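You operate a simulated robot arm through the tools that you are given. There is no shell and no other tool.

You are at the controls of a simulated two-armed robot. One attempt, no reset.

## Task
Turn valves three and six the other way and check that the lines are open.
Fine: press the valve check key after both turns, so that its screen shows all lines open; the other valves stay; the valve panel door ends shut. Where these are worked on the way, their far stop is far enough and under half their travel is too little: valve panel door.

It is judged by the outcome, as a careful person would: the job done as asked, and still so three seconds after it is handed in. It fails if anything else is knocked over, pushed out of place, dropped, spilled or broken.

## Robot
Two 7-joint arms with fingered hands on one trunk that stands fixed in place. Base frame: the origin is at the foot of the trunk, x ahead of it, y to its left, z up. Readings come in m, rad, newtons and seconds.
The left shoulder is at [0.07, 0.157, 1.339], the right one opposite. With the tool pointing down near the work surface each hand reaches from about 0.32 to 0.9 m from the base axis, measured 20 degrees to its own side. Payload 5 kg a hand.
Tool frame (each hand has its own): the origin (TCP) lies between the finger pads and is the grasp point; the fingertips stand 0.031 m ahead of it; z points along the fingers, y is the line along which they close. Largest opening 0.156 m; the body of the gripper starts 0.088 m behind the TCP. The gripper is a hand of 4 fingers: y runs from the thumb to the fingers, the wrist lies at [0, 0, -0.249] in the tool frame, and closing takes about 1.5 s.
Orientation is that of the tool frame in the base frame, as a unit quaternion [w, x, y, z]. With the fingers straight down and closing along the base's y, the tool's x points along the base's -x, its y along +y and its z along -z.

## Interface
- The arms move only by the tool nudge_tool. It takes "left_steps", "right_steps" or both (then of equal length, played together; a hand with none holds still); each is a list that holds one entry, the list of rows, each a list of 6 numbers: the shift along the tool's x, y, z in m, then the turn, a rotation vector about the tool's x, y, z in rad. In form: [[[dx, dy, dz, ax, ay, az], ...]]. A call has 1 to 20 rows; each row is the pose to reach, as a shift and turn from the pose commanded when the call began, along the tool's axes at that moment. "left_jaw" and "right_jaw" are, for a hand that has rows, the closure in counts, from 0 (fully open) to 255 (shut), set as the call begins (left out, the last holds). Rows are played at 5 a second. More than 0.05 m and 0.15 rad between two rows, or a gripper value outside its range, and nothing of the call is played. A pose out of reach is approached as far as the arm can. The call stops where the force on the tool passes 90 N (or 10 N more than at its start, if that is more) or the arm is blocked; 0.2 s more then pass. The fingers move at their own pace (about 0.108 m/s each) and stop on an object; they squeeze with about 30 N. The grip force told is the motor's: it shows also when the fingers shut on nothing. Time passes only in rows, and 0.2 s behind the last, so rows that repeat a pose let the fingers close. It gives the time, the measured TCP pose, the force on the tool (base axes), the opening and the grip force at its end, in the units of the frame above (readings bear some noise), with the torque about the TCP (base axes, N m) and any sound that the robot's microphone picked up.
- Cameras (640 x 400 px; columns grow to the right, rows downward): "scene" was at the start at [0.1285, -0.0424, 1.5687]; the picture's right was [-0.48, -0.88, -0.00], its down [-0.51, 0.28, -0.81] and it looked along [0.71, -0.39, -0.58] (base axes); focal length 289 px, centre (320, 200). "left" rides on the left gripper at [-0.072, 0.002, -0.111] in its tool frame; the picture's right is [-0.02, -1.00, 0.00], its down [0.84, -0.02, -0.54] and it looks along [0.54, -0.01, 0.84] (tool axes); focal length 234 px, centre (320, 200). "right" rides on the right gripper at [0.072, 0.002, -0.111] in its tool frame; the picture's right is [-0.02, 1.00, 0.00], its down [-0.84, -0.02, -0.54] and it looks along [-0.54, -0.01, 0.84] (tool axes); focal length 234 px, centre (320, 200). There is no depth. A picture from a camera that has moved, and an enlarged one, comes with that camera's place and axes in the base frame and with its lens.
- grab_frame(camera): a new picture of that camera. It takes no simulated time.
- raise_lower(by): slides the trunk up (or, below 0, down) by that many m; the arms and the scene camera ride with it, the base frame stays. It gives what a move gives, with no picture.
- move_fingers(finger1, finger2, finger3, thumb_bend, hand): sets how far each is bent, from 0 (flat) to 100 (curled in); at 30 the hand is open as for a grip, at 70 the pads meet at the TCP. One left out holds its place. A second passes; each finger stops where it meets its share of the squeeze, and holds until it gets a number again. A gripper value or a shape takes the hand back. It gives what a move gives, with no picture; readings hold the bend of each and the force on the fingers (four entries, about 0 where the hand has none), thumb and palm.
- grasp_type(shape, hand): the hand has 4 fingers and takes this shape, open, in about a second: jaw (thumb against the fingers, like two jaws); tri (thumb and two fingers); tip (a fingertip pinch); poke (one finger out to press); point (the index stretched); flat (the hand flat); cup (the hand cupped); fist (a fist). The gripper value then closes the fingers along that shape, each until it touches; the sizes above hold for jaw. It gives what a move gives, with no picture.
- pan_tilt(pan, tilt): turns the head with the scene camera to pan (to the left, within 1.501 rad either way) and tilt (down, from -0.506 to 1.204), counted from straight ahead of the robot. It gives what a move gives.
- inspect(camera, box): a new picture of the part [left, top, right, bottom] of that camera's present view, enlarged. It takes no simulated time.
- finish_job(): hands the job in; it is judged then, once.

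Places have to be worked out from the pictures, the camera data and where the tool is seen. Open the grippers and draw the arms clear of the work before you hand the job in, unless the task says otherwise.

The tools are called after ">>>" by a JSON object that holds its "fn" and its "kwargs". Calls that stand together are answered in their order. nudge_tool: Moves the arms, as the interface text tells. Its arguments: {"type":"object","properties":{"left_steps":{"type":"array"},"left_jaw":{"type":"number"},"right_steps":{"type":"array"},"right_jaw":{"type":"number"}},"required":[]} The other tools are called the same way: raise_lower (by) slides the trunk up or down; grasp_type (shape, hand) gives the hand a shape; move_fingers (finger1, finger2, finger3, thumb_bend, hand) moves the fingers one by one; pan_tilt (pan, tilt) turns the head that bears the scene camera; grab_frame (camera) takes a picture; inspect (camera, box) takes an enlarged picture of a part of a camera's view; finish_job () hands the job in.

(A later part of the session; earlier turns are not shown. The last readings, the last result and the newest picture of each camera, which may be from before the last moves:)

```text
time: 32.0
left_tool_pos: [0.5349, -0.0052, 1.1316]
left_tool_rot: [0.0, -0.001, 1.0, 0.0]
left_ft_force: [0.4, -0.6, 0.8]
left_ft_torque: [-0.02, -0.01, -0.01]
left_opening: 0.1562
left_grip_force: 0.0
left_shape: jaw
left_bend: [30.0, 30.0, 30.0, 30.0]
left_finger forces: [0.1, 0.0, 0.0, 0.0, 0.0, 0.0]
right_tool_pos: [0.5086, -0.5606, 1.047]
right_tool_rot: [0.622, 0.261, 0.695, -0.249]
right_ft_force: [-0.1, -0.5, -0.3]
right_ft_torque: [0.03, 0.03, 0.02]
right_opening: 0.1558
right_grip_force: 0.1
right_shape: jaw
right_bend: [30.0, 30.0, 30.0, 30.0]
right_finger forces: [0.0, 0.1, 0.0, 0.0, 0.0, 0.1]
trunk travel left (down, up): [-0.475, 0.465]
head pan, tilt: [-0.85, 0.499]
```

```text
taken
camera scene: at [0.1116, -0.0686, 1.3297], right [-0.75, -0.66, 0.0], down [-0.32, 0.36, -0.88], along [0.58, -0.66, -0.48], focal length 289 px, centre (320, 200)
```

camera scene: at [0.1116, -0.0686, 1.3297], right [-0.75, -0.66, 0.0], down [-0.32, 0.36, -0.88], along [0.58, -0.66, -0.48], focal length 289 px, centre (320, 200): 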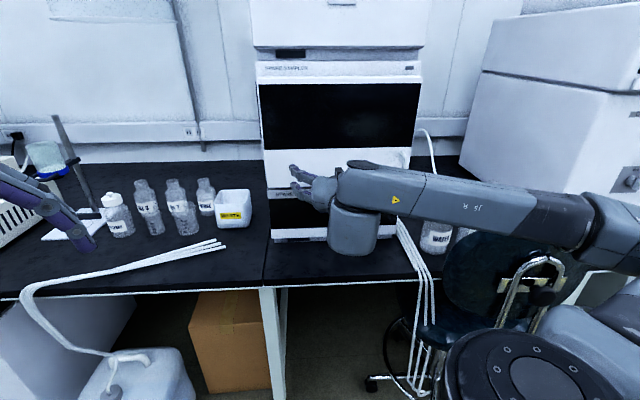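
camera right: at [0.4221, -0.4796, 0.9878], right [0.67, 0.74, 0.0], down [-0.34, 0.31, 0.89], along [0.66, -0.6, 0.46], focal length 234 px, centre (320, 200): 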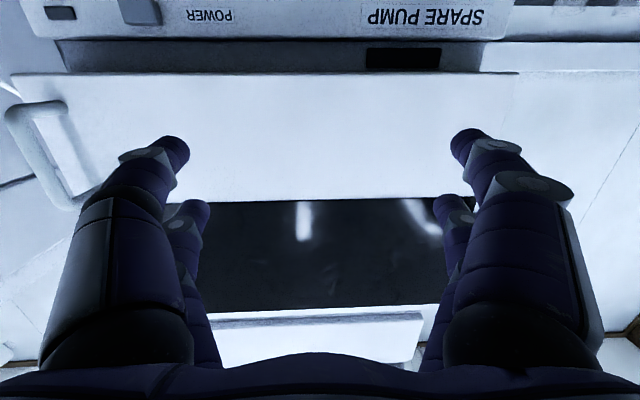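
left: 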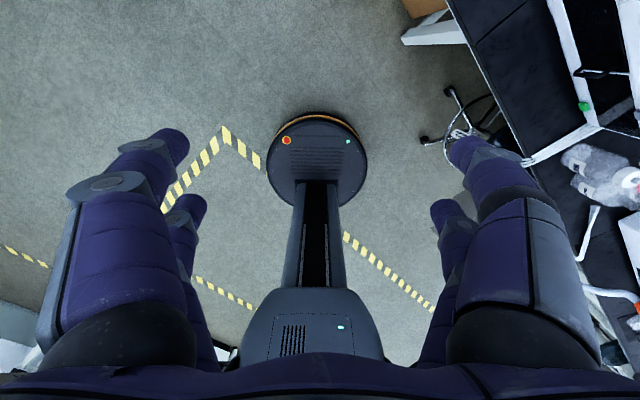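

The arm could not get quite there in the fully level pose (TCP at n=0.756, z=1.047, about 6° down); the forearm comes in from the right above the chair back, so I don't want it lower. I try a more down-pitched hand (about 35° below level) instead and see if that is in reach.

>>> {"fn": "nudge_tool", "kwargs": {"right_steps": [[[0.015, -0.001, 0.002, 0, 0.1, 0], [0.03, -0.003, 0.005, 0, 0.2, 0], [0.046, -0.004, 0.007, 0, 0.3, 0], [0.061, -0.006, 0.009, 0, 0.4, 0], [0.076, -0.007, 0.012, 0, 0.506, 0]]]}}

>>> {"fn": "grab_frame", "kwargs": {"camera": "right"}}

>>> {"fn": "grab_frame", "kwargs": {"camera": "scene"}}

```text
time: 33.2
left_tool_pos: [0.5352, -0.0069, 1.1314]
left_tool_rot: [0.0, 0.0, 1.0, 0.0]
left_ft_force: [0.4, 0.2, -0.7]
left_ft_torque: [-0.01, 0.03, 0.0]
left_opening: 0.156
left_grip_force: 0.1
left_shape: jaw
left_bend: [30.0, 30.0, 30.0, 30.0]
left_finger forces: [0.1, 0.1, 0.1, 0.0, 0.0, 0.1]
right_tool_pos: [0.5047, -0.5661, 0.968]
right_tool_rot: [0.427, 0.316, 0.829, -0.175]
right_ft_force: [0.0, -0.6, 0.0]
right_ft_torque: [0.02, 0.0, 0.01]
right_opening: 0.1558
right_grip_force: 0.1
right_shape: jaw
right_bend: [30.0, 30.0, 30.0, 30.0]
right_finger forces: [0.0, 0.0, 0.0, 0.0, 0.0, 0.0]
trunk travel left (down, up): [-0.475, 0.465]
head pan, tilt: [-0.85, 0.499]
```

```text
taken
camera right: at [0.4092, -0.4766, 0.9742], right [0.68, 0.73, 0.0], down [0.03, -0.02, 1.0], along [0.73, -0.68, -0.03], focal length 234 px, centre (320, 200)
```

right: 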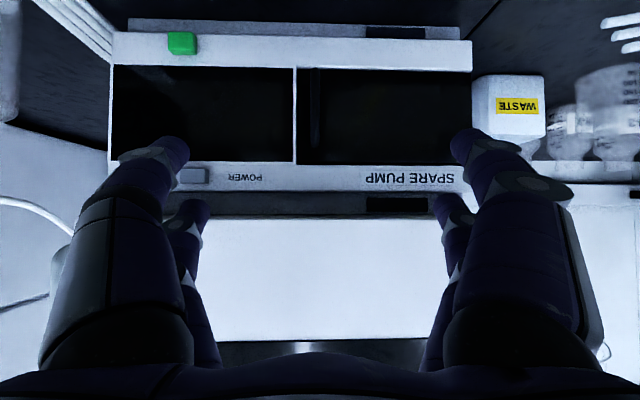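

```text
taken
camera scene: at [0.1121, -0.069, 1.3296], right [-0.75, -0.66, 0.0], down [-0.32, 0.36, -0.88], along [0.58, -0.66, -0.48], focal length 289 px, centre (320, 200)
```

scene: 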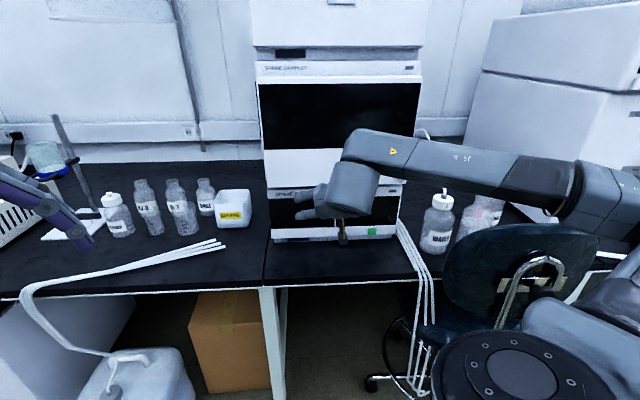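

This pose is reached exactly (TCP n=0.757, r=0.043, z=0.968, 35° down). I enlarge the wrist view of the pump to see the handle and controls.

>>> {"fn": "inspect", "kwargs": {"camera": "right", "box": [280, 20, 490, 200]}}

>>> {"fn": "inspect", "kwargs": {"camera": "right", "box": [100, 20, 310, 200]}}

>>> {"fn": "inspect", "kwargs": {"camera": "scene", "box": [250, 170, 420, 260]}}

```text
2.22 times, centred on (385, 110) of right
camera zoom: at [0.4092, -0.4766, 0.9742], right [0.68, 0.73, 0.0], down [0.03, -0.02, 1.0], along [0.73, -0.68, -0.03], focal length 520 px, centre (176, 400)
```

zoom: 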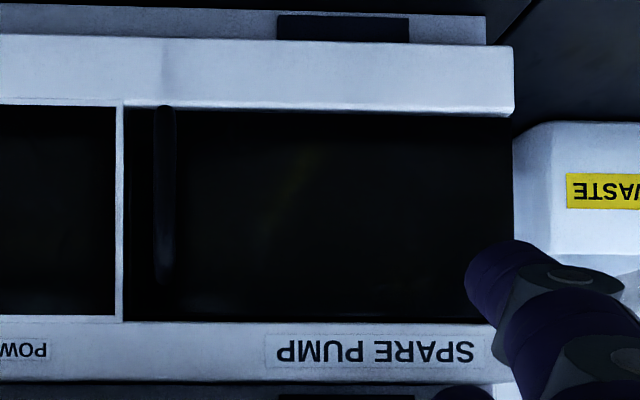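

```text
2.22 times, centred on (205, 110) of right
camera zoom: at [0.4092, -0.4766, 0.9742], right [0.68, 0.73, 0.0], down [0.03, -0.02, 1.0], along [0.73, -0.68, -0.03], focal length 520 px, centre (576, 400)
```

zoom: 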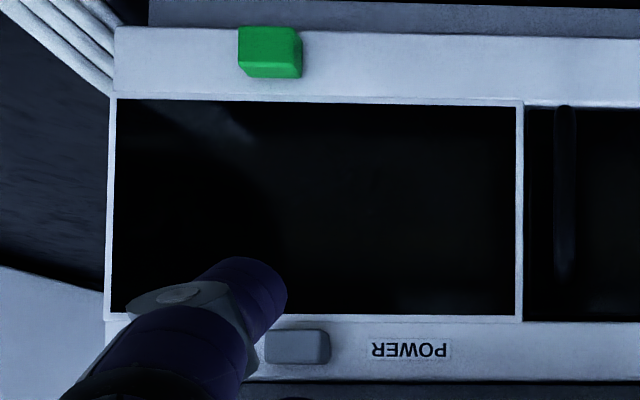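

```text
3.76 times, centred on (335, 215) of scene
camera zoom: at [0.1121, -0.069, 1.3296], right [-0.75, -0.66, 0.0], down [-0.32, 0.36, -0.88], along [0.58, -0.66, -0.48], focal length 1089 px, centre (264, 144)
```

zoom: 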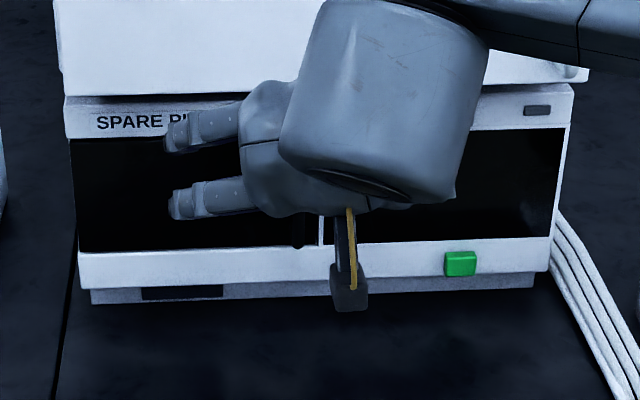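

The handle bar is at r≈0.044, n≈0.853, z 0.836–0.917, within a pane z 0.82–0.927. I lower the open hand straight down to the handle's height, still 7–9 cm in front of it.

>>> {"fn": "nudge_tool", "kwargs": {"right_steps": [[[0.0185, 0, 0.0138, 0, 0, 0], [0.037, 0, 0.0277, 0, 0, 0], [0.0555, 0, 0.0415, 0, 0, 0], [0.074, 0, 0.0553, 0, 0, 0]]]}}

>>> {"fn": "grab_frame", "kwargs": {"camera": "right"}}

>>> {"fn": "grab_frame", "kwargs": {"camera": "scene"}}

```text
time: 34.2
left_tool_pos: [0.5341, -0.0063, 1.1321]
left_tool_rot: [0.0, -0.001, 1.0, 0.0]
left_ft_force: [-0.3, -0.7, -0.8]
left_ft_torque: [-0.01, 0.05, 0.01]
left_opening: 0.1561
left_grip_force: 0.1
left_shape: jaw
left_bend: [30.0, 30.0, 30.0, 30.0]
left_finger forces: [0.0, 0.1, 0.0, 0.1, 0.1, 0.1]
right_tool_pos: [0.5063, -0.5703, 0.8779]
right_tool_rot: [0.429, 0.315, 0.828, -0.175]
right_ft_force: [-0.1, -0.2, 0.0]
right_ft_torque: [0.05, -0.02, 0.03]
right_opening: 0.1558
right_grip_force: 0.1
right_shape: jaw
right_bend: [30.0, 30.0, 30.0, 30.0]
right_finger forces: [0.0, 0.1, 0.0, 0.1, 0.0, 0.0]
trunk travel left (down, up): [-0.475, 0.465]
head pan, tilt: [-0.85, 0.499]
```

```text
taken
camera right: at [0.4102, -0.4799, 0.8827], right [0.68, 0.73, 0.0], down [0.02, -0.02, 1.0], along [0.73, -0.68, -0.03], focal length 234 px, centre (320, 200)
```

right: 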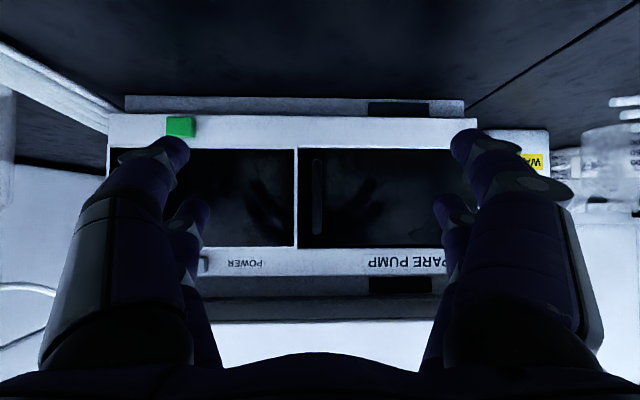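

```text
taken
camera scene: at [0.1119, -0.069, 1.3297], right [-0.75, -0.66, 0.0], down [-0.32, 0.36, -0.88], along [0.58, -0.66, -0.48], focal length 289 px, centre (320, 200)
```

scene: 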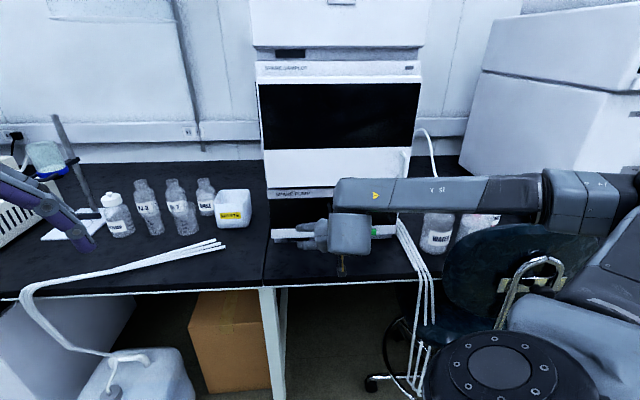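

Reached (z=0.878). I enlarge the door pane once more to see the handle's extent and whether valves show through.

>>> {"fn": "inspect", "kwargs": {"camera": "right", "box": [180, 100, 480, 290]}}

>>> {"fn": "inspect", "kwargs": {"camera": "scene", "box": [400, 160, 640, 400]}}

```text
2.11 times, centred on (330, 195) of right
camera zoom: at [0.4102, -0.4799, 0.8827], right [0.68, 0.73, 0.0], down [0.02, -0.02, 1.0], along [0.73, -0.68, -0.03], focal length 493 px, centre (299, 210)
```

zoom: 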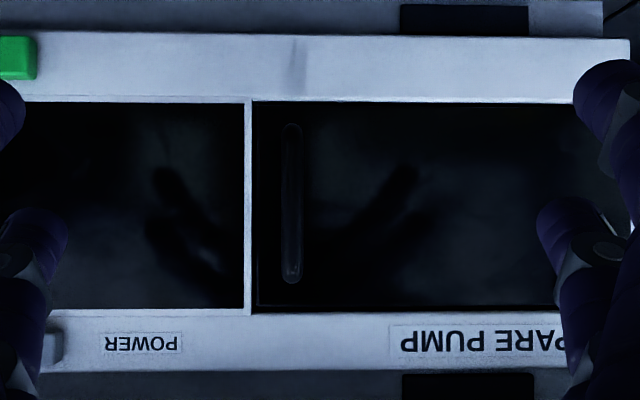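

```text
1.67 times, centred on (520, 280) of scene
camera zoom: at [0.1119, -0.069, 1.3297], right [-0.75, -0.66, 0.0], down [-0.32, 0.36, -0.88], along [0.58, -0.66, -0.48], focal length 482 px, centre (-13, 67)
```

zoom: 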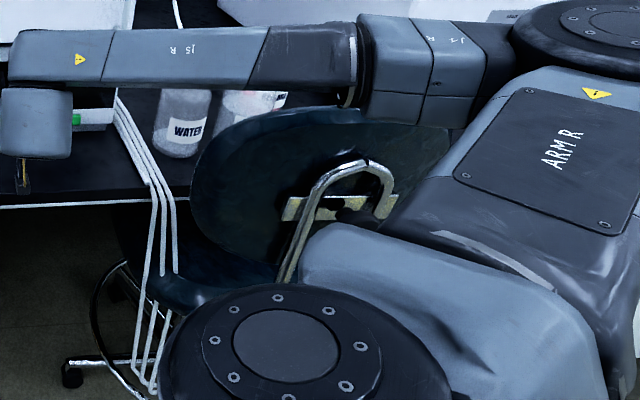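

The hand is straight before the handle. I advance it about 7 cm so the fingers straddle the bar, watching force.

>>> {"fn": "nudge_tool", "kwargs": {"right_steps": [[[-0.009, -0.001, 0.015, 0, 0, 0], [-0.018, -0.002, 0.03, 0, 0, 0], [-0.027, -0.002, 0.044, 0, 0, 0], [-0.032, -0.003, 0.052, 0, 0, 0], [-0.037, -0.003, 0.0596, 0, 0, 0]]]}}

>>> {"fn": "grab_frame", "kwargs": {"camera": "right"}}

>>> {"fn": "inspect", "kwargs": {"camera": "scene", "box": [250, 160, 430, 280]}}

```text
time: 35.4
left_tool_pos: [0.5349, -0.005, 1.1313]
left_tool_rot: [0.0, -0.001, 1.0, 0.0]
left_ft_force: [-0.2, -0.4, 0.1]
left_ft_torque: [0.03, 0.03, 0.0]
left_opening: 0.1559
left_grip_force: 0.0
left_shape: jaw
left_bend: [30.0, 30.0, 30.0, 30.0]
left_finger forces: [0.0, 0.1, 0.0, 0.0, 0.0, 0.0]
right_tool_pos: [0.5564, -0.6196, 0.8718]
right_tool_rot: [0.429, 0.315, 0.828, -0.176]
right_ft_force: [0.6, -0.1, 0.8]
right_ft_torque: [-0.01, 0.01, 0.0]
right_opening: 0.1559
right_grip_force: 0.1
right_shape: jaw
right_bend: [30.0, 30.0, 30.0, 30.0]
right_finger forces: [0.0, 0.1, 0.0, 0.0, 0.0, 0.0]
trunk travel left (down, up): [-0.475, 0.465]
head pan, tilt: [-0.85, 0.499]
```

```text
taken
camera right: at [0.4593, -0.5292, 0.8777], right [0.68, 0.73, 0.0], down [0.02, -0.02, 1.0], along [0.73, -0.68, -0.03], focal length 234 px, centre (320, 200)
```

right: 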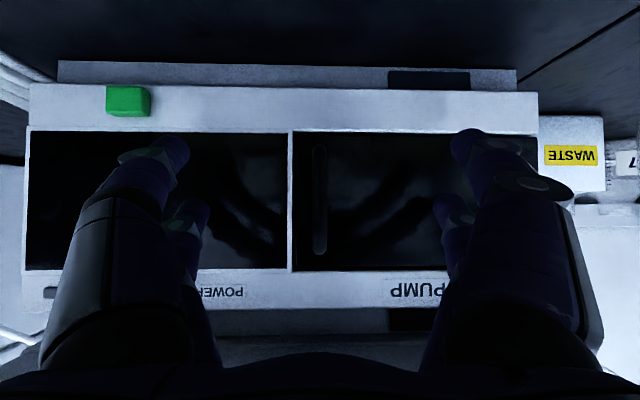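

```text
3.33 times, centred on (340, 220) of scene
camera zoom: at [0.1119, -0.0688, 1.3296], right [-0.75, -0.66, 0.0], down [-0.32, 0.36, -0.88], along [0.58, -0.66, -0.48], focal length 964 px, centre (253, 133)
```

zoom: 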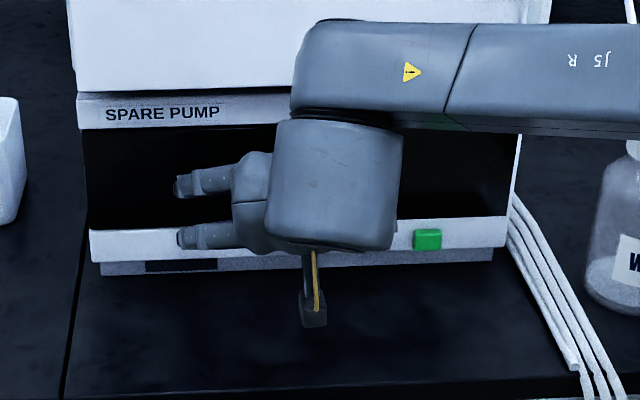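

The bar sits at the image centre, exactly on the tool axis. I close the hand on it.

>>> {"fn": "nudge_tool", "kwargs": {"right_steps": [[[0, 0, 0, 0, 0, 0], [0, 0, 0, 0, 0, 0], [0, 0, 0, 0, 0, 0], [0, 0, 0, 0, 0, 0], [0, 0, 0, 0, 0, 0], [0, 0, 0, 0, 0, 0], [0, 0, 0, 0, 0, 0], [0, 0, 0, 0, 0, 0]]], "right_jaw": 255}}

>>> {"fn": "grab_frame", "kwargs": {"camera": "right"}}

>>> {"fn": "inspect", "kwargs": {"camera": "scene", "box": [250, 160, 430, 280]}}

```text
time: 37.2
left_tool_pos: [0.5344, -0.0066, 1.1313]
left_tool_rot: [0.0, 0.0, 1.0, 0.0]
left_ft_force: [-0.9, -0.1, -0.3]
left_ft_torque: [0.01, -0.02, 0.0]
left_opening: 0.1557
left_grip_force: 0.1
left_shape: jaw
left_bend: [30.0, 30.0, 30.0, 30.0]
left_finger forces: [0.0, 0.1, 0.0, 0.0, 0.1, 0.0]
right_tool_pos: [0.5546, -0.6194, 0.871]
right_tool_rot: [0.429, 0.316, 0.828, -0.176]
right_ft_force: [-0.2, -0.5, -0.5]
right_ft_torque: [0.1, 0.12, -0.05]
right_opening: 0.0
right_grip_force: 30.1
right_shape: jaw
right_bend: [70.0, 70.0, 70.0, 70.0]
right_finger forces: [0.1, 0.1, 0.1, 0.0, 0.0, 0.0]
trunk travel left (down, up): [-0.475, 0.465]
head pan, tilt: [-0.85, 0.499]
```

```text
taken
camera right: at [0.4591, -0.5291, 0.8777], right [0.68, 0.73, 0.0], down [0.02, -0.02, 1.0], along [0.73, -0.68, -0.03], focal length 234 px, centre (320, 200)
```

right: 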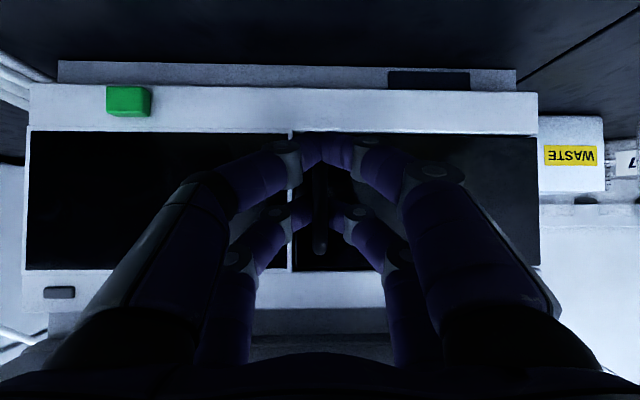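

```text
3.33 times, centred on (340, 220) of scene
camera zoom: at [0.1117, -0.0689, 1.3297], right [-0.75, -0.66, 0.0], down [-0.32, 0.36, -0.88], along [0.58, -0.66, -0.48], focal length 964 px, centre (253, 133)
```

zoom: 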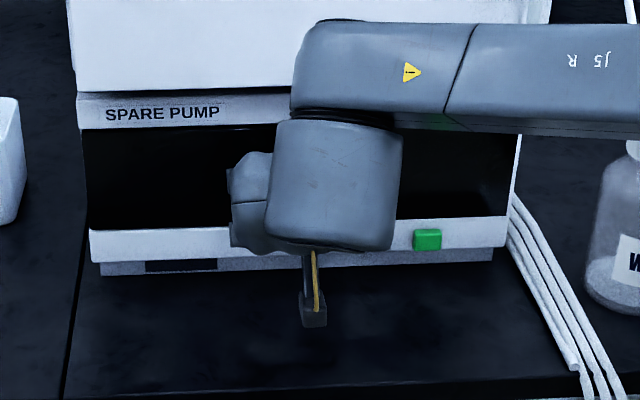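

The fingers shut just short of the bar (opening 0), so the bar lies a bit deeper. I open to about 4 cm, advance 2 cm more, and close again.

>>> {"fn": "nudge_tool", "kwargs": {"right_steps": [[[0, 0, 0, 0, 0, 0], [0, 0, 0, 0, 0, 0], [0, 0, 0, 0, 0, 0], [0, 0, 0, 0, 0, 0], [-0.003, 0, 0.004, 0, 0, 0], [-0.006, -0.001, 0.008, 0, 0, 0], [-0.009, -0.001, 0.012, 0, 0, 0], [-0.0115, -0.001, 0.0164, 0, 0, 0]]], "right_jaw": 185}}

>>> {"fn": "grab_frame", "kwargs": {"camera": "right"}}

```text
time: 39.0
left_tool_pos: [0.5293, -0.0022, 1.1343]
left_tool_rot: [0.003, -0.001, 1.0, -0.003]
left_ft_force: [-0.1, -0.3, -0.1]
left_ft_torque: [0.01, -0.01, 0.0]
left_opening: 0.156
left_grip_force: 0.0
left_shape: jaw
left_bend: [30.0, 30.0, 30.0, 30.0]
left_finger forces: [0.0, 0.1, 0.1, 0.0, 0.0, 0.1]
right_tool_pos: [0.5619, -0.6269, 0.8709]
right_tool_rot: [0.425, 0.316, 0.831, -0.173]
right_ft_force: [-57.1, 41.9, -15.6]
right_ft_torque: [0.42, -0.17, -1.53]
right_opening: 0.0449
right_grip_force: 0.2
right_shape: jaw
right_bend: [73.0, 75.0, 78.0, 70.0]
right_finger forces: [0.1, 13.7, 56.9, 0.0, 0.0, 0.0]
trunk travel left (down, up): [-0.475, 0.465]
head pan, tilt: [-0.85, 0.499]
```

```text
taken
camera right: at [0.4659, -0.5357, 0.8778], right [0.68, 0.73, 0.0], down [0.03, -0.03, 1.0], along [0.73, -0.68, -0.04], focal length 234 px, centre (320, 200)
```

right: 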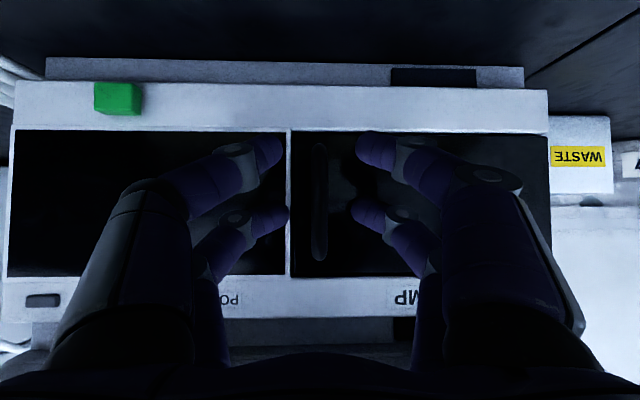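

A fingertip bore on the front (about 70 N at n=0.841), so the front plane is at n≈0.88 as judged and only the upper fingers reach it. I back off 1 cm and flatten the hand's pitch by 15° so all tips reach evenly.

>>> {"fn": "nudge_tool", "kwargs": {"right_steps": [[[0.0057, 0, -0.0082, 0, 0, 0], [0.0057, 0, -0.0082, 0, -0.07, 0], [0.0057, 0, -0.0082, 0, -0.14, 0], [0.0057, 0, -0.0082, 0, -0.2, 0], [0.0057, 0, -0.0082, 0, -0.26, 0]]]}}

>>> {"fn": "grab_frame", "kwargs": {"camera": "right"}}

>>> {"fn": "grab_frame", "kwargs": {"camera": "scene"}}

```text
time: 40.2
left_tool_pos: [0.5339, -0.0036, 1.1335]
left_tool_rot: [0.001, -0.001, 1.0, -0.001]
left_ft_force: [0.1, -0.4, 0.0]
left_ft_torque: [0.0, -0.02, 0.02]
left_opening: 0.1559
left_grip_force: 0.0
left_shape: jaw
left_bend: [30.0, 30.0, 30.0, 30.0]
left_finger forces: [0.0, 0.0, 0.1, 0.1, 0.0, 0.0]
right_tool_pos: [0.5604, -0.628, 0.8857]
right_tool_rot: [0.528, 0.289, 0.77, -0.212]
right_ft_force: [-14.9, 10.6, -1.8]
right_ft_torque: [-0.05, -0.19, -0.53]
right_opening: 0.0431
right_grip_force: 0.1
right_shape: jaw
right_bend: [73.0, 73.0, 76.0, 70.0]
right_finger forces: [0.1, 0.1, 17.5, 0.1, 0.0, 0.0]
right hand out of reach, approached as far as the arm can: row 5
trunk travel left (down, up): [-0.475, 0.465]
head pan, tilt: [-0.85, 0.499]
```

```text
taken
camera right: at [0.4663, -0.5404, 0.8592], right [0.68, 0.74, 0.0], down [-0.16, 0.14, 0.98], along [0.72, -0.66, 0.21], focal length 234 px, centre (320, 200)
```

right: 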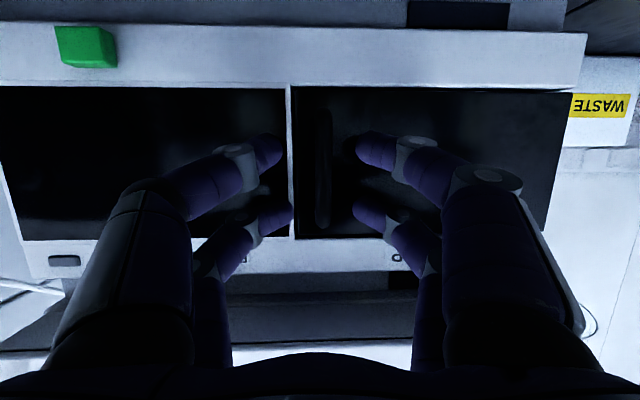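

```text
taken
camera scene: at [0.1099, -0.0667, 1.3298], right [-0.75, -0.66, 0.0], down [-0.32, 0.36, -0.88], along [0.58, -0.66, -0.48], focal length 289 px, centre (320, 200)
```

scene: 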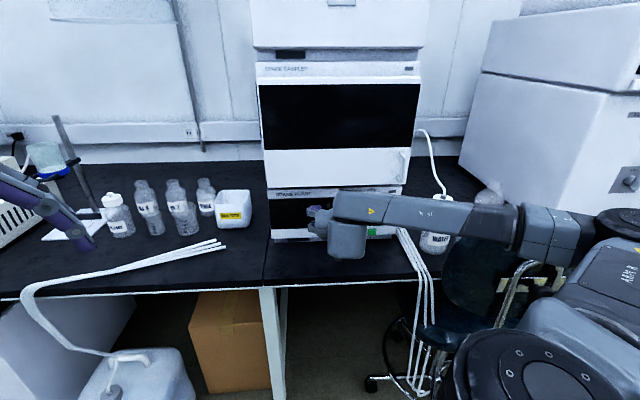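

The hand now pitches 20° down with the tips lightly touching the front (17 N) and the bar between the digits. I close on it from here.

>>> {"fn": "nudge_tool", "kwargs": {"right_steps": [[[0, 0, -0.003, 0, 0, 0], [0, 0, -0.003, 0, 0, 0], [0, 0, -0.003, 0, 0, 0], [0, 0, -0.003, 0, 0, 0], [0, 0, -0.003, 0, 0, 0], [0, 0, -0.003, 0, 0, 0]]], "right_jaw": 255}}

>>> {"fn": "grab_frame", "kwargs": {"camera": "right"}}

>>> {"fn": "inspect", "kwargs": {"camera": "right", "box": [240, 80, 400, 260]}}

```text
time: 41.6
left_tool_pos: [0.5339, -0.0066, 1.1329]
left_tool_rot: [0.0, 0.0, 1.0, 0.0]
left_ft_force: [0.6, 0.1, -0.3]
left_ft_torque: [0.02, 0.02, -0.01]
left_opening: 0.1561
left_grip_force: 0.0
left_shape: jaw
left_bend: [30.0, 30.0, 30.0, 30.0]
left_finger forces: [0.1, 0.0, 0.0, 0.0, 0.1, 0.1]
right_tool_pos: [0.5604, -0.6284, 0.89]
right_tool_rot: [0.53, 0.29, 0.768, -0.213]
right_ft_force: [0.1, -4.2, 6.3]
right_ft_torque: [-0.52, -0.67, -0.67]
right_opening: 0.0027
right_grip_force: 29.4
right_shape: jaw
right_bend: [69.0, 75.0, 75.0, 69.0]
right_finger forces: [26.1, 24.7, 27.8, 0.1, 26.3, 0.0]
trunk travel left (down, up): [-0.475, 0.465]
head pan, tilt: [-0.85, 0.499]
```

```text
taken
camera right: at [0.4655, -0.5408, 0.8618], right [0.68, 0.73, 0.0], down [-0.16, 0.15, 0.98], along [0.72, -0.66, 0.22], focal length 234 px, centre (320, 200)
```

right: 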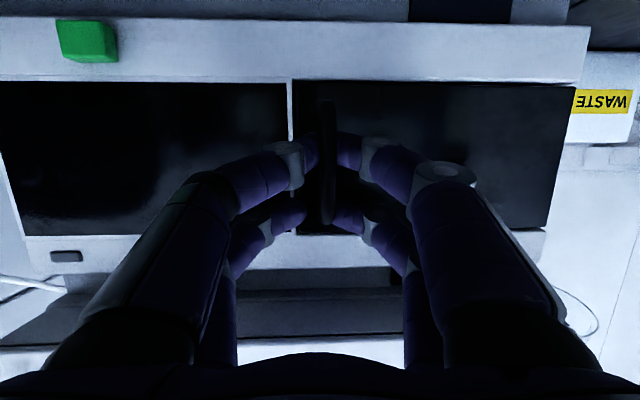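

```text
2.22 times, centred on (320, 170) of right
camera zoom: at [0.4655, -0.5408, 0.8618], right [0.68, 0.73, 0.0], down [-0.16, 0.15, 0.98], along [0.72, -0.66, 0.22], focal length 520 px, centre (320, 267)
```

zoom: 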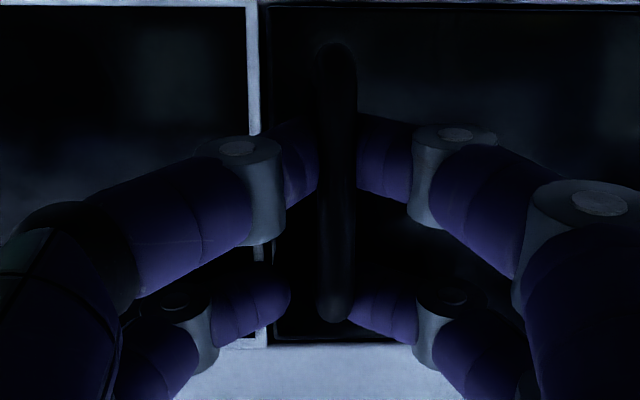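

All digits now bear on the bar (about 26 N each). I pull gently along an arc about the left-hand hinge, first about 15°.

>>> {"fn": "nudge_tool", "kwargs": {"right_steps": [[[0.0041, 0.0031, -0.0111, 0, 0, 0], [0.008, 0.0071, -0.0221, 0, 0, 0], [0.0119, 0.0117, -0.0327, 0, 0, 0], [0.0147, 0.0159, -0.0405, 0, 0, 0]]]}}

>>> {"fn": "grab_frame", "kwargs": {"camera": "right"}}

>>> {"fn": "inspect", "kwargs": {"camera": "scene", "box": [250, 160, 430, 280]}}

```text
time: 42.6
left_tool_pos: [0.537, -0.0103, 1.1308]
left_tool_rot: [0.0, 0.0, 1.0, 0.002]
left_ft_force: [-1.1, -0.6, -0.2]
left_ft_torque: [-0.02, 0.0, 0.02]
left_opening: 0.156
left_grip_force: 0.0
left_shape: jaw
left_bend: [30.0, 30.0, 30.0, 30.0]
left_finger forces: [0.0, 0.0, 0.1, 0.0, 0.0, 0.0]
right_tool_pos: [0.5404, -0.5925, 0.8914]
right_tool_rot: [0.525, 0.292, 0.771, -0.213]
right_ft_force: [-0.7, -9.7, -30.6]
right_ft_torque: [-0.06, -1.07, -1.87]
right_opening: 0.001
right_grip_force: 29.7
right_shape: jaw
right_bend: [69.0, 74.0, 76.0, 70.0]
right_finger forces: [33.3, 19.1, 51.6, 0.1, 25.0, 0.1]
right hand out of reach, approached as far as the arm can: row 1, 2, 3, 4
trunk travel left (down, up): [-0.475, 0.465]
head pan, tilt: [-0.85, 0.499]
```

```text
taken
camera right: at [0.4454, -0.5054, 0.8653], right [0.68, 0.73, 0.0], down [-0.15, 0.14, 0.98], along [0.72, -0.67, 0.21], focal length 234 px, centre (320, 200)
```

right: 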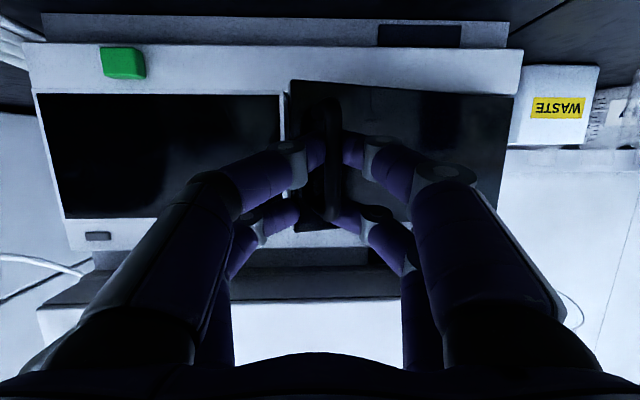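

```text
3.33 times, centred on (340, 220) of scene
camera zoom: at [0.1139, -0.0733, 1.3288], right [-0.75, -0.66, 0.0], down [-0.32, 0.36, -0.88], along [0.58, -0.66, -0.48], focal length 964 px, centre (253, 133)
```

zoom: 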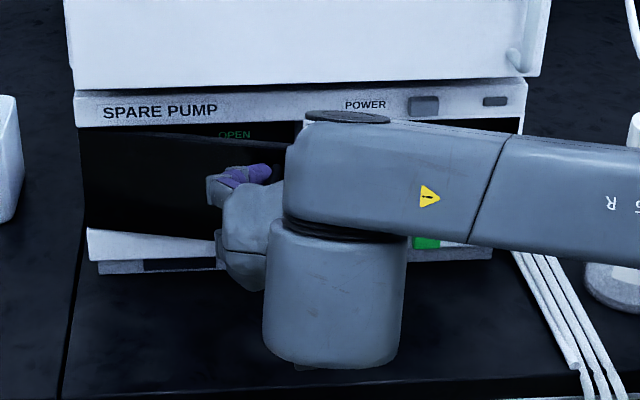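

The door swings open at about 13° and a green "OPEN" text shows inside, so this is the valve panel. I keep pulling along the arc to about 30° while letting the hand pitch down more so that it stays in reach.

>>> {"fn": "nudge_tool", "kwargs": {"right_steps": [[[0.0053, 0.0066, -0.01, 0, 0.06, 0], [0.0106, 0.0136, -0.0199, 0, 0.12, 0], [0.0153, 0.021, -0.0285, 0, 0.18, 0], [0.02, 0.0292, -0.0368, 0, 0.24, 0]]]}}

>>> {"fn": "grab_frame", "kwargs": {"camera": "right"}}

>>> {"fn": "inspect", "kwargs": {"camera": "scene", "box": [240, 160, 430, 290]}}

```text
time: 43.6
left_tool_pos: [0.5336, -0.0073, 1.133]
left_tool_rot: [0.001, -0.001, 1.0, 0.001]
left_ft_force: [0.6, 0.4, 0.2]
left_ft_torque: [0.02, -0.04, 0.0]
left_opening: 0.1559
left_grip_force: 0.0
left_shape: jaw
left_bend: [30.0, 30.0, 30.0, 30.0]
left_finger forces: [0.0, 0.0, 0.1, 0.1, 0.0, 0.0]
right_tool_pos: [0.5296, -0.5449, 0.8941]
right_tool_rot: [0.44, 0.315, 0.822, -0.179]
right_ft_force: [-7.1, -18.7, 2.4]
right_ft_torque: [-2.08, -2.35, -3.47]
right_opening: 0.002
right_grip_force: 30.4
right_shape: jaw
right_bend: [69.0, 75.0, 78.0, 70.0]
right_finger forces: [53.6, 17.8, 72.8, 0.0, 18.8, 0.0]
trunk travel left (down, up): [-0.475, 0.465]
head pan, tilt: [-0.85, 0.499]
```

```text
taken
camera right: at [0.4334, -0.4541, 0.8964], right [0.69, 0.73, 0.0], down [0.0, -0.01, 1.0], along [0.73, -0.69, -0.01], focal length 234 px, centre (320, 200)
```

right: 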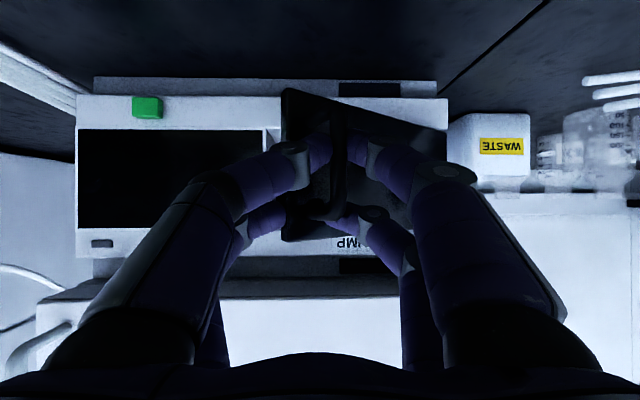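

```text
3.08 times, centred on (335, 225) of scene
camera zoom: at [0.11, -0.0704, 1.3301], right [-0.75, -0.66, 0.0], down [-0.31, 0.36, -0.88], along [0.58, -0.66, -0.48], focal length 890 px, centre (274, 123)
```

zoom: 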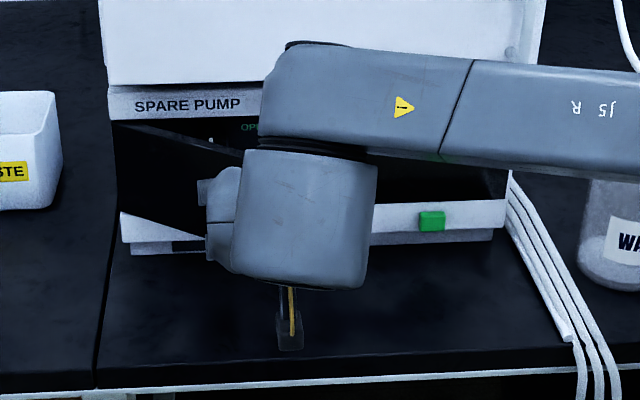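

The door is about 30° open. I pull on to roughly 42° along the arc, then I will release and push it the rest of the way from inside.

>>> {"fn": "nudge_tool", "kwargs": {"right_steps": [[[0.008, 0.009, -0.006, 0, 0, 0], [0.0155, 0.019, -0.0115, 0, 0.02, 0], [0.0224, 0.0285, -0.0165, 0, 0.04, 0]]]}}

>>> {"fn": "grab_frame", "kwargs": {"camera": "right"}}

>>> {"fn": "inspect", "kwargs": {"camera": "scene", "box": [240, 160, 430, 290]}}

```text
time: 44.4
left_tool_pos: [0.5275, -0.0028, 1.1379]
left_tool_rot: [0.003, 0.0, 1.0, -0.001]
left_ft_force: [1.0, -0.8, -0.1]
left_ft_torque: [0.0, 0.03, 0.02]
left_opening: 0.1558
left_grip_force: 0.0
left_shape: jaw
left_bend: [30.0, 30.0, 30.0, 30.0]
left_finger forces: [0.0, 0.1, 0.1, 0.1, 0.0, 0.0]
right_tool_pos: [0.5272, -0.501, 0.8925]
right_tool_rot: [0.431, 0.316, 0.827, -0.175]
right_ft_force: [-18.1, -12.5, 55.8]
right_ft_torque: [-2.08, -1.32, -2.97]
right_opening: 0.003
right_grip_force: 30.2
right_shape: jaw
right_bend: [67.0, 73.0, 79.0, 69.0]
right_finger forces: [31.1, 29.8, 103.0, 0.1, 21.7, 0.0]
trunk travel left (down, up): [-0.475, 0.465]
head pan, tilt: [-0.85, 0.499]
```

```text
taken
camera right: at [0.4307, -0.4106, 0.8978], right [0.68, 0.73, 0.0], down [0.02, -0.02, 1.0], along [0.73, -0.68, -0.03], focal length 234 px, centre (320, 200)
```

right: 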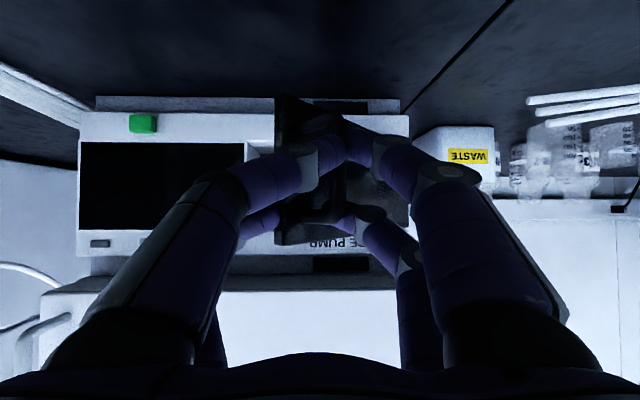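

```text
3.08 times, centred on (335, 225) of scene
camera zoom: at [0.1043, -0.0649, 1.3313], right [-0.75, -0.66, 0.0], down [-0.31, 0.36, -0.88], along [0.58, -0.66, -0.47], focal length 890 px, centre (274, 123)
```

zoom: 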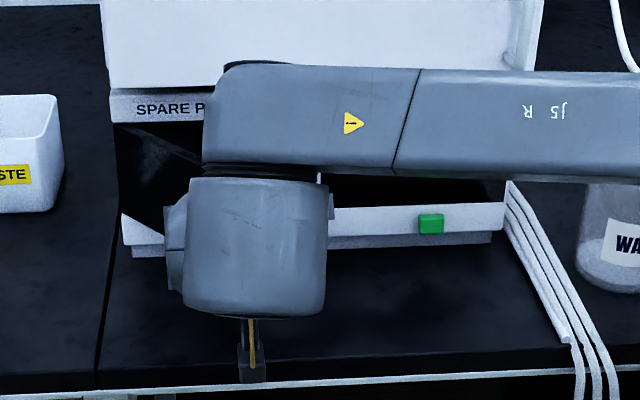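

The door is about 44° open and the grip is straining (finger 3 at 103 N), so I let go: open slightly, ease the height, and back the hand off along its own axis.

>>> {"fn": "nudge_tool", "kwargs": {"right_steps": [[[-0.003, 0, -0.002, 0, 0, 0], [-0.0067, 0, -0.0044, 0, 0, 0], [-0.0067, 0, -0.0044, 0, 0, 0], [-0.0067, 0, -0.0044, 0, 0, 0], [-0.0067, 0, -0.02, 0, 0, 0], [-0.0067, 0, -0.04, 0, 0, 0], [-0.0067, 0, -0.06, 0, 0, 0], [-0.0067, 0, -0.075, 0, 0, 0]]], "right_jaw": 160}}

>>> {"fn": "grab_frame", "kwargs": {"camera": "right"}}

>>> {"fn": "grab_frame", "kwargs": {"camera": "scene"}}

```text
time: 46.2
left_tool_pos: [0.5341, -0.006, 1.1324]
left_tool_rot: [0.0, -0.001, 1.0, 0.0]
left_ft_force: [-0.7, 0.3, -0.1]
left_ft_torque: [0.01, -0.01, -0.01]
left_opening: 0.1559
left_grip_force: 0.0
left_shape: jaw
left_bend: [30.0, 30.0, 30.0, 30.0]
left_finger forces: [0.1, 0.0, 0.1, 0.0, 0.0, 0.0]
right_tool_pos: [0.4871, -0.4612, 0.93]
right_tool_rot: [0.421, 0.317, 0.832, -0.173]
right_ft_force: [0.3, 0.0, 0.1]
right_ft_torque: [0.01, -0.01, 0.01]
right_opening: 0.0579
right_grip_force: 0.0
right_shape: jaw
right_bend: [74.0, 74.0, 73.0, 70.0]
right_finger forces: [0.0, 0.1, 0.0, 0.0, 0.0, 0.1]
trunk travel left (down, up): [-0.475, 0.465]
head pan, tilt: [-0.85, 0.499]
```

```text
taken
camera right: at [0.3913, -0.3715, 0.9383], right [0.68, 0.73, 0.0], down [0.04, -0.03, 1.0], along [0.73, -0.68, -0.05], focal length 234 px, centre (320, 200)
```

right: 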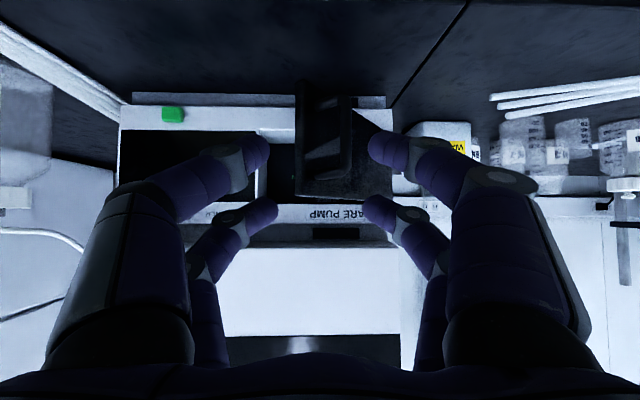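

```text
taken
camera scene: at [0.1113, -0.0685, 1.3297], right [-0.75, -0.66, 0.0], down [-0.32, 0.36, -0.88], along [0.58, -0.66, -0.48], focal length 289 px, centre (320, 200)
```

scene: 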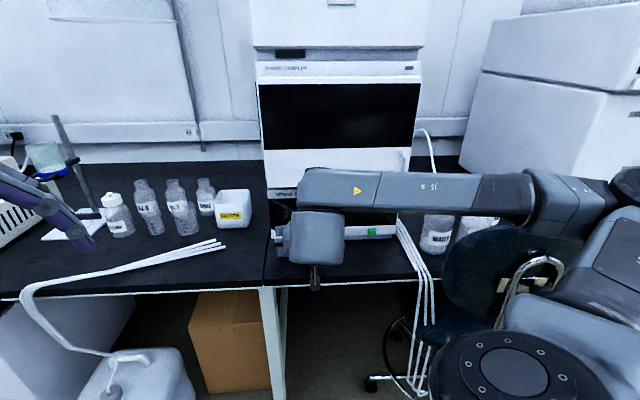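

The hand is free and the door stays at about 45–50°. I move the hand right and slightly up so its camera looks into the opened bay.

>>> {"fn": "nudge_tool", "kwargs": {"right_steps": [[[-0.0108, -0.04, -0.0078, 0, 0, 0], [-0.0216, -0.08, -0.0156, 0, 0, 0], [-0.0324, -0.12, -0.0234, 0, 0, 0]]]}}

>>> {"fn": "grab_frame", "kwargs": {"camera": "right"}}

>>> {"fn": "inspect", "kwargs": {"camera": "right", "box": [240, 60, 440, 220]}}

>>> {"fn": "inspect", "kwargs": {"camera": "scene", "box": [240, 160, 430, 290]}}

```text
time: 47.0
left_tool_pos: [0.533, -0.0065, 1.1345]
left_tool_rot: [0.001, 0.0, 1.0, 0.001]
left_ft_force: [-0.9, -0.8, 0.9]
left_ft_torque: [0.03, -0.05, 0.0]
left_opening: 0.1556
left_grip_force: 0.0
left_shape: jaw
left_bend: [30.0, 30.0, 30.0, 30.0]
left_finger forces: [0.0, 0.0, 0.0, 0.0, 0.1, 0.0]
right_tool_pos: [0.4082, -0.5505, 0.9743]
right_tool_rot: [0.422, 0.316, 0.832, -0.17]
right_ft_force: [-0.6, 0.2, 0.1]
right_ft_torque: [-0.02, -0.05, -0.01]
right_opening: 0.0581
right_grip_force: 0.1
right_shape: jaw
right_bend: [74.0, 74.0, 73.0, 70.0]
right_finger forces: [0.1, 0.0, 0.0, 0.1, 0.0, 0.0]
trunk travel left (down, up): [-0.475, 0.465]
head pan, tilt: [-0.85, 0.499]
```

```text
taken
camera right: at [0.3119, -0.4608, 0.982], right [0.68, 0.73, 0.0], down [0.04, -0.04, 1.0], along [0.73, -0.68, -0.05], focal length 234 px, centre (320, 200)
```

right: 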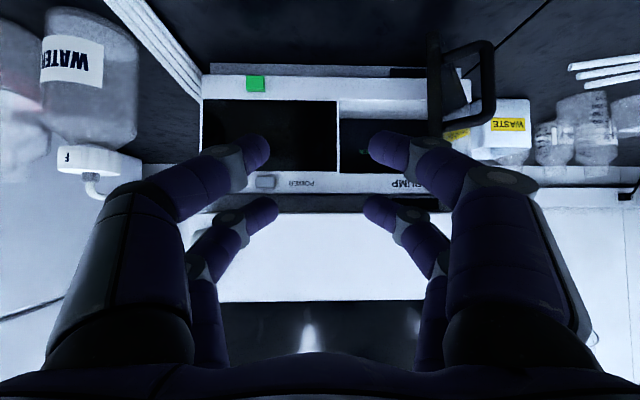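

```text
2.50 times, centred on (340, 140) of right
camera zoom: at [0.3119, -0.4608, 0.982], right [0.68, 0.73, 0.0], down [0.04, -0.04, 1.0], along [0.73, -0.68, -0.05], focal length 585 px, centre (270, 350)
```

zoom: 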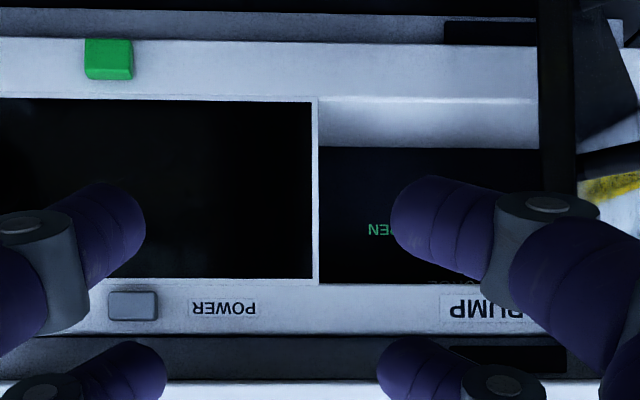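

```text
3.08 times, centred on (335, 225) of scene
camera zoom: at [0.1091, -0.0695, 1.3299], right [-0.75, -0.66, 0.0], down [-0.31, 0.36, -0.88], along [0.58, -0.66, -0.48], focal length 890 px, centre (274, 123)
```

zoom: 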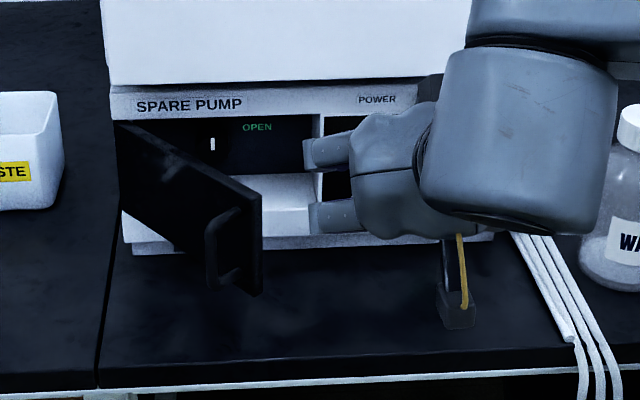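

The door hangs about 60° open. I open the fingers wide so they no longer block the wrist camera's view into the bay.

>>> {"fn": "nudge_tool", "kwargs": {"right_steps": [[[0, 0, 0, 0, 0, 0], [0, 0, 0, 0, 0, 0], [0, 0, 0, 0, 0, 0], [0, 0, 0, 0, 0, 0], [0, 0, 0, 0, 0, 0], [0, 0, 0, 0, 0, 0]]], "right_jaw": 0}}

>>> {"fn": "grab_frame", "kwargs": {"camera": "right"}}

>>> {"fn": "inspect", "kwargs": {"camera": "right", "box": [320, 80, 460, 190]}}

```text
time: 48.4
left_tool_pos: [0.5348, -0.0052, 1.133]
left_tool_rot: [-0.001, -0.001, 1.0, 0.0]
left_ft_force: [0.0, -0.1, -0.2]
left_ft_torque: [-0.02, -0.02, -0.01]
left_opening: 0.1558
left_grip_force: 0.1
left_shape: jaw
left_bend: [30.0, 30.0, 30.0, 30.0]
left_finger forces: [0.0, 0.2, 0.1, 0.0, 0.1, 0.0]
right_tool_pos: [0.4096, -0.5508, 0.9736]
right_tool_rot: [0.42, 0.317, 0.833, -0.172]
right_ft_force: [0.6, -0.2, 0.3]
right_ft_torque: [0.0, -0.03, 0.01]
right_opening: 0.1562
right_grip_force: 0.1
right_shape: jaw
right_bend: [30.0, 30.0, 30.0, 30.0]
right_finger forces: [0.1, 0.0, 0.0, 0.1, 0.1, 0.0]
trunk travel left (down, up): [-0.475, 0.465]
head pan, tilt: [-0.85, 0.499]
```

```text
taken
camera right: at [0.3132, -0.4606, 0.9816], right [0.68, 0.73, 0.0], down [0.04, -0.03, 1.0], along [0.73, -0.68, -0.05], focal length 234 px, centre (320, 200)
```

right: 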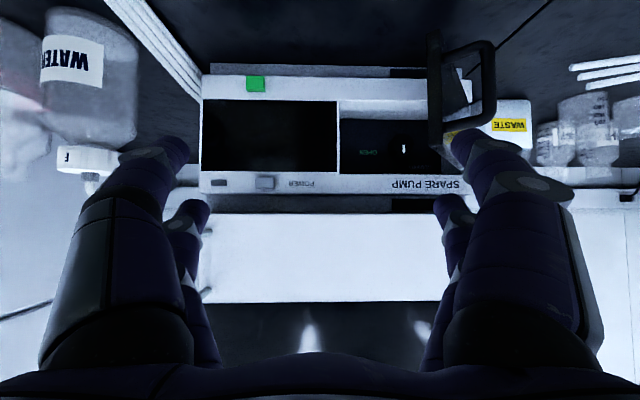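

```text
3.64 times, centred on (390, 135) of right
camera zoom: at [0.3132, -0.4606, 0.9816], right [0.68, 0.73, 0.0], down [0.04, -0.03, 1.0], along [0.73, -0.68, -0.05], focal length 852 px, centre (66, 436)
```

zoom: 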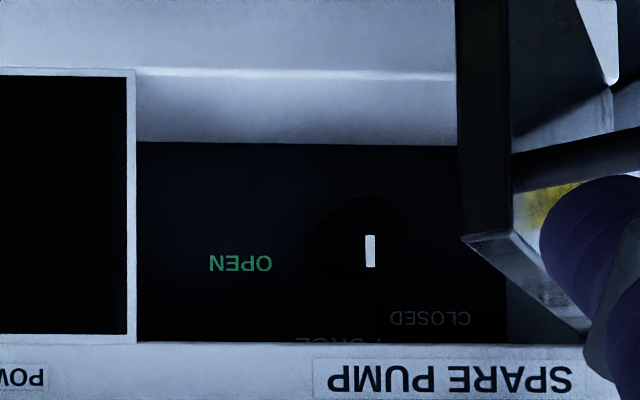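

Inside is a single PURGE dial (OPEN/CLOSED), not a set of numbered valves, so this is a different unit and its door must be shut again later. I search further: enlarge the rest of the stack and surroundings.

>>> {"fn": "pan_tilt", "kwargs": {"pan": -0.8, "tilt": -0.1}}

>>> {"fn": "grab_frame", "kwargs": {"camera": "scene"}}

>>> {"fn": "inspect", "kwargs": {"camera": "scene", "box": [240, 20, 440, 180]}}

>>> {"fn": "inspect", "kwargs": {"camera": "scene", "box": [240, 150, 440, 310]}}

>>> {"fn": "inspect", "kwargs": {"camera": "scene", "box": [240, 280, 440, 400]}}

```text
time: 49.4
left_tool_pos: [0.5342, -0.0069, 1.1326]
left_tool_rot: [0.0, -0.001, 1.0, 0.0]
left_ft_force: [0.0, 0.4, 0.0]
left_ft_torque: [-0.03, 0.0, -0.03]
left_opening: 0.156
left_grip_force: 0.1
left_shape: jaw
left_bend: [30.0, 30.0, 30.0, 30.0]
left_finger forces: [0.1, 0.0, 0.1, 0.0, 0.1, 0.1]
right_tool_pos: [0.4101, -0.5505, 0.9741]
right_tool_rot: [0.42, 0.317, 0.833, -0.172]
right_ft_force: [-0.4, -0.9, 0.1]
right_ft_torque: [-0.03, -0.04, 0.0]
right_opening: 0.1559
right_grip_force: 0.0
right_shape: jaw
right_bend: [30.0, 30.0, 30.0, 30.0]
right_finger forces: [0.0, 0.0, 0.0, 0.1, 0.0, 0.1]
trunk travel left (down, up): [-0.475, 0.465]
head pan, tilt: [-0.799, -0.099]
```

```text
taken
camera scene: at [0.1122, -0.0628, 1.3846], right [-0.72, -0.7, 0.0], down [0.07, -0.07, -1.0], along [0.69, -0.71, 0.1], focal length 289 px, centre (320, 200)
```

scene: 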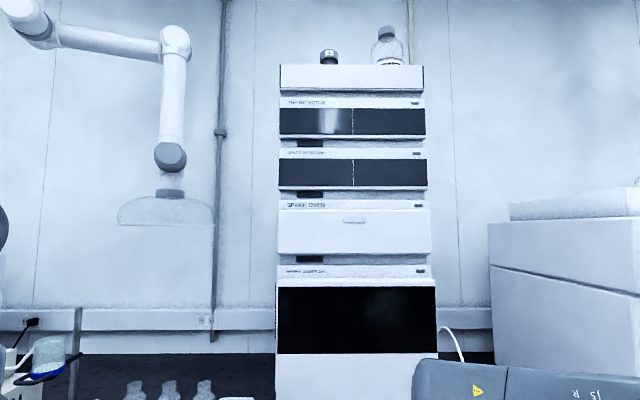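

```text
2.50 times, centred on (340, 100) of scene
camera zoom: at [0.1122, -0.0628, 1.3846], right [-0.72, -0.7, 0.0], down [0.07, -0.07, -1.0], along [0.69, -0.71, 0.1], focal length 723 px, centre (270, 450)
```

zoom: 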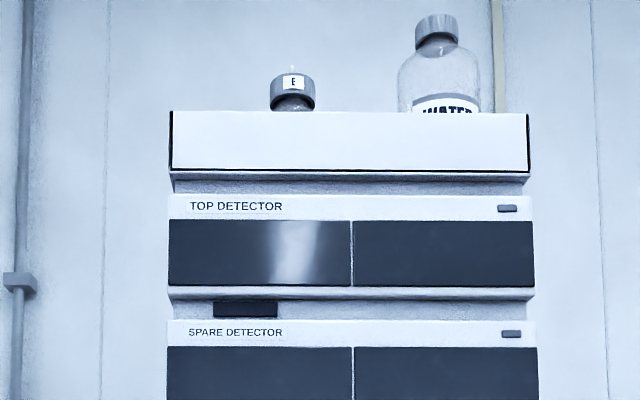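

```text
2.50 times, centred on (340, 230) of scene
camera zoom: at [0.1122, -0.0628, 1.3846], right [-0.72, -0.7, 0.0], down [0.07, -0.07, -1.0], along [0.69, -0.71, 0.1], focal length 723 px, centre (270, 125)
```

zoom: 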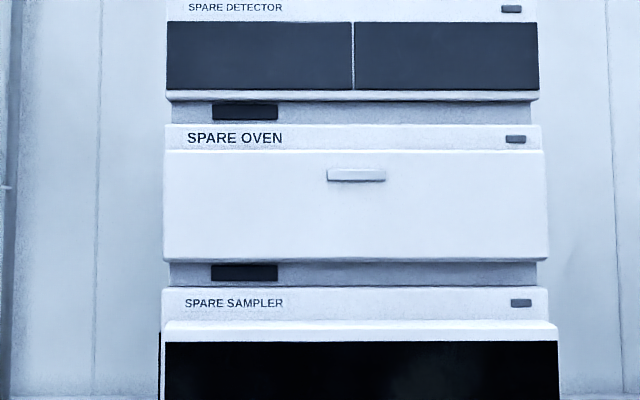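

```text
3.20 times, centred on (340, 340) of scene
camera zoom: at [0.1122, -0.0628, 1.3846], right [-0.72, -0.7, 0.0], down [0.07, -0.07, -1.0], along [0.69, -0.71, 0.1], focal length 926 px, centre (256, -248)
```

zoom: 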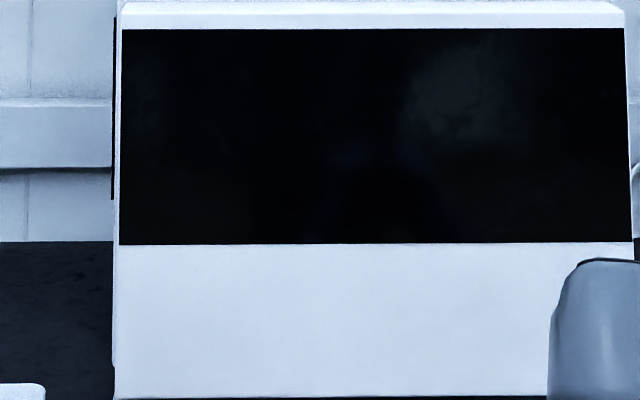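

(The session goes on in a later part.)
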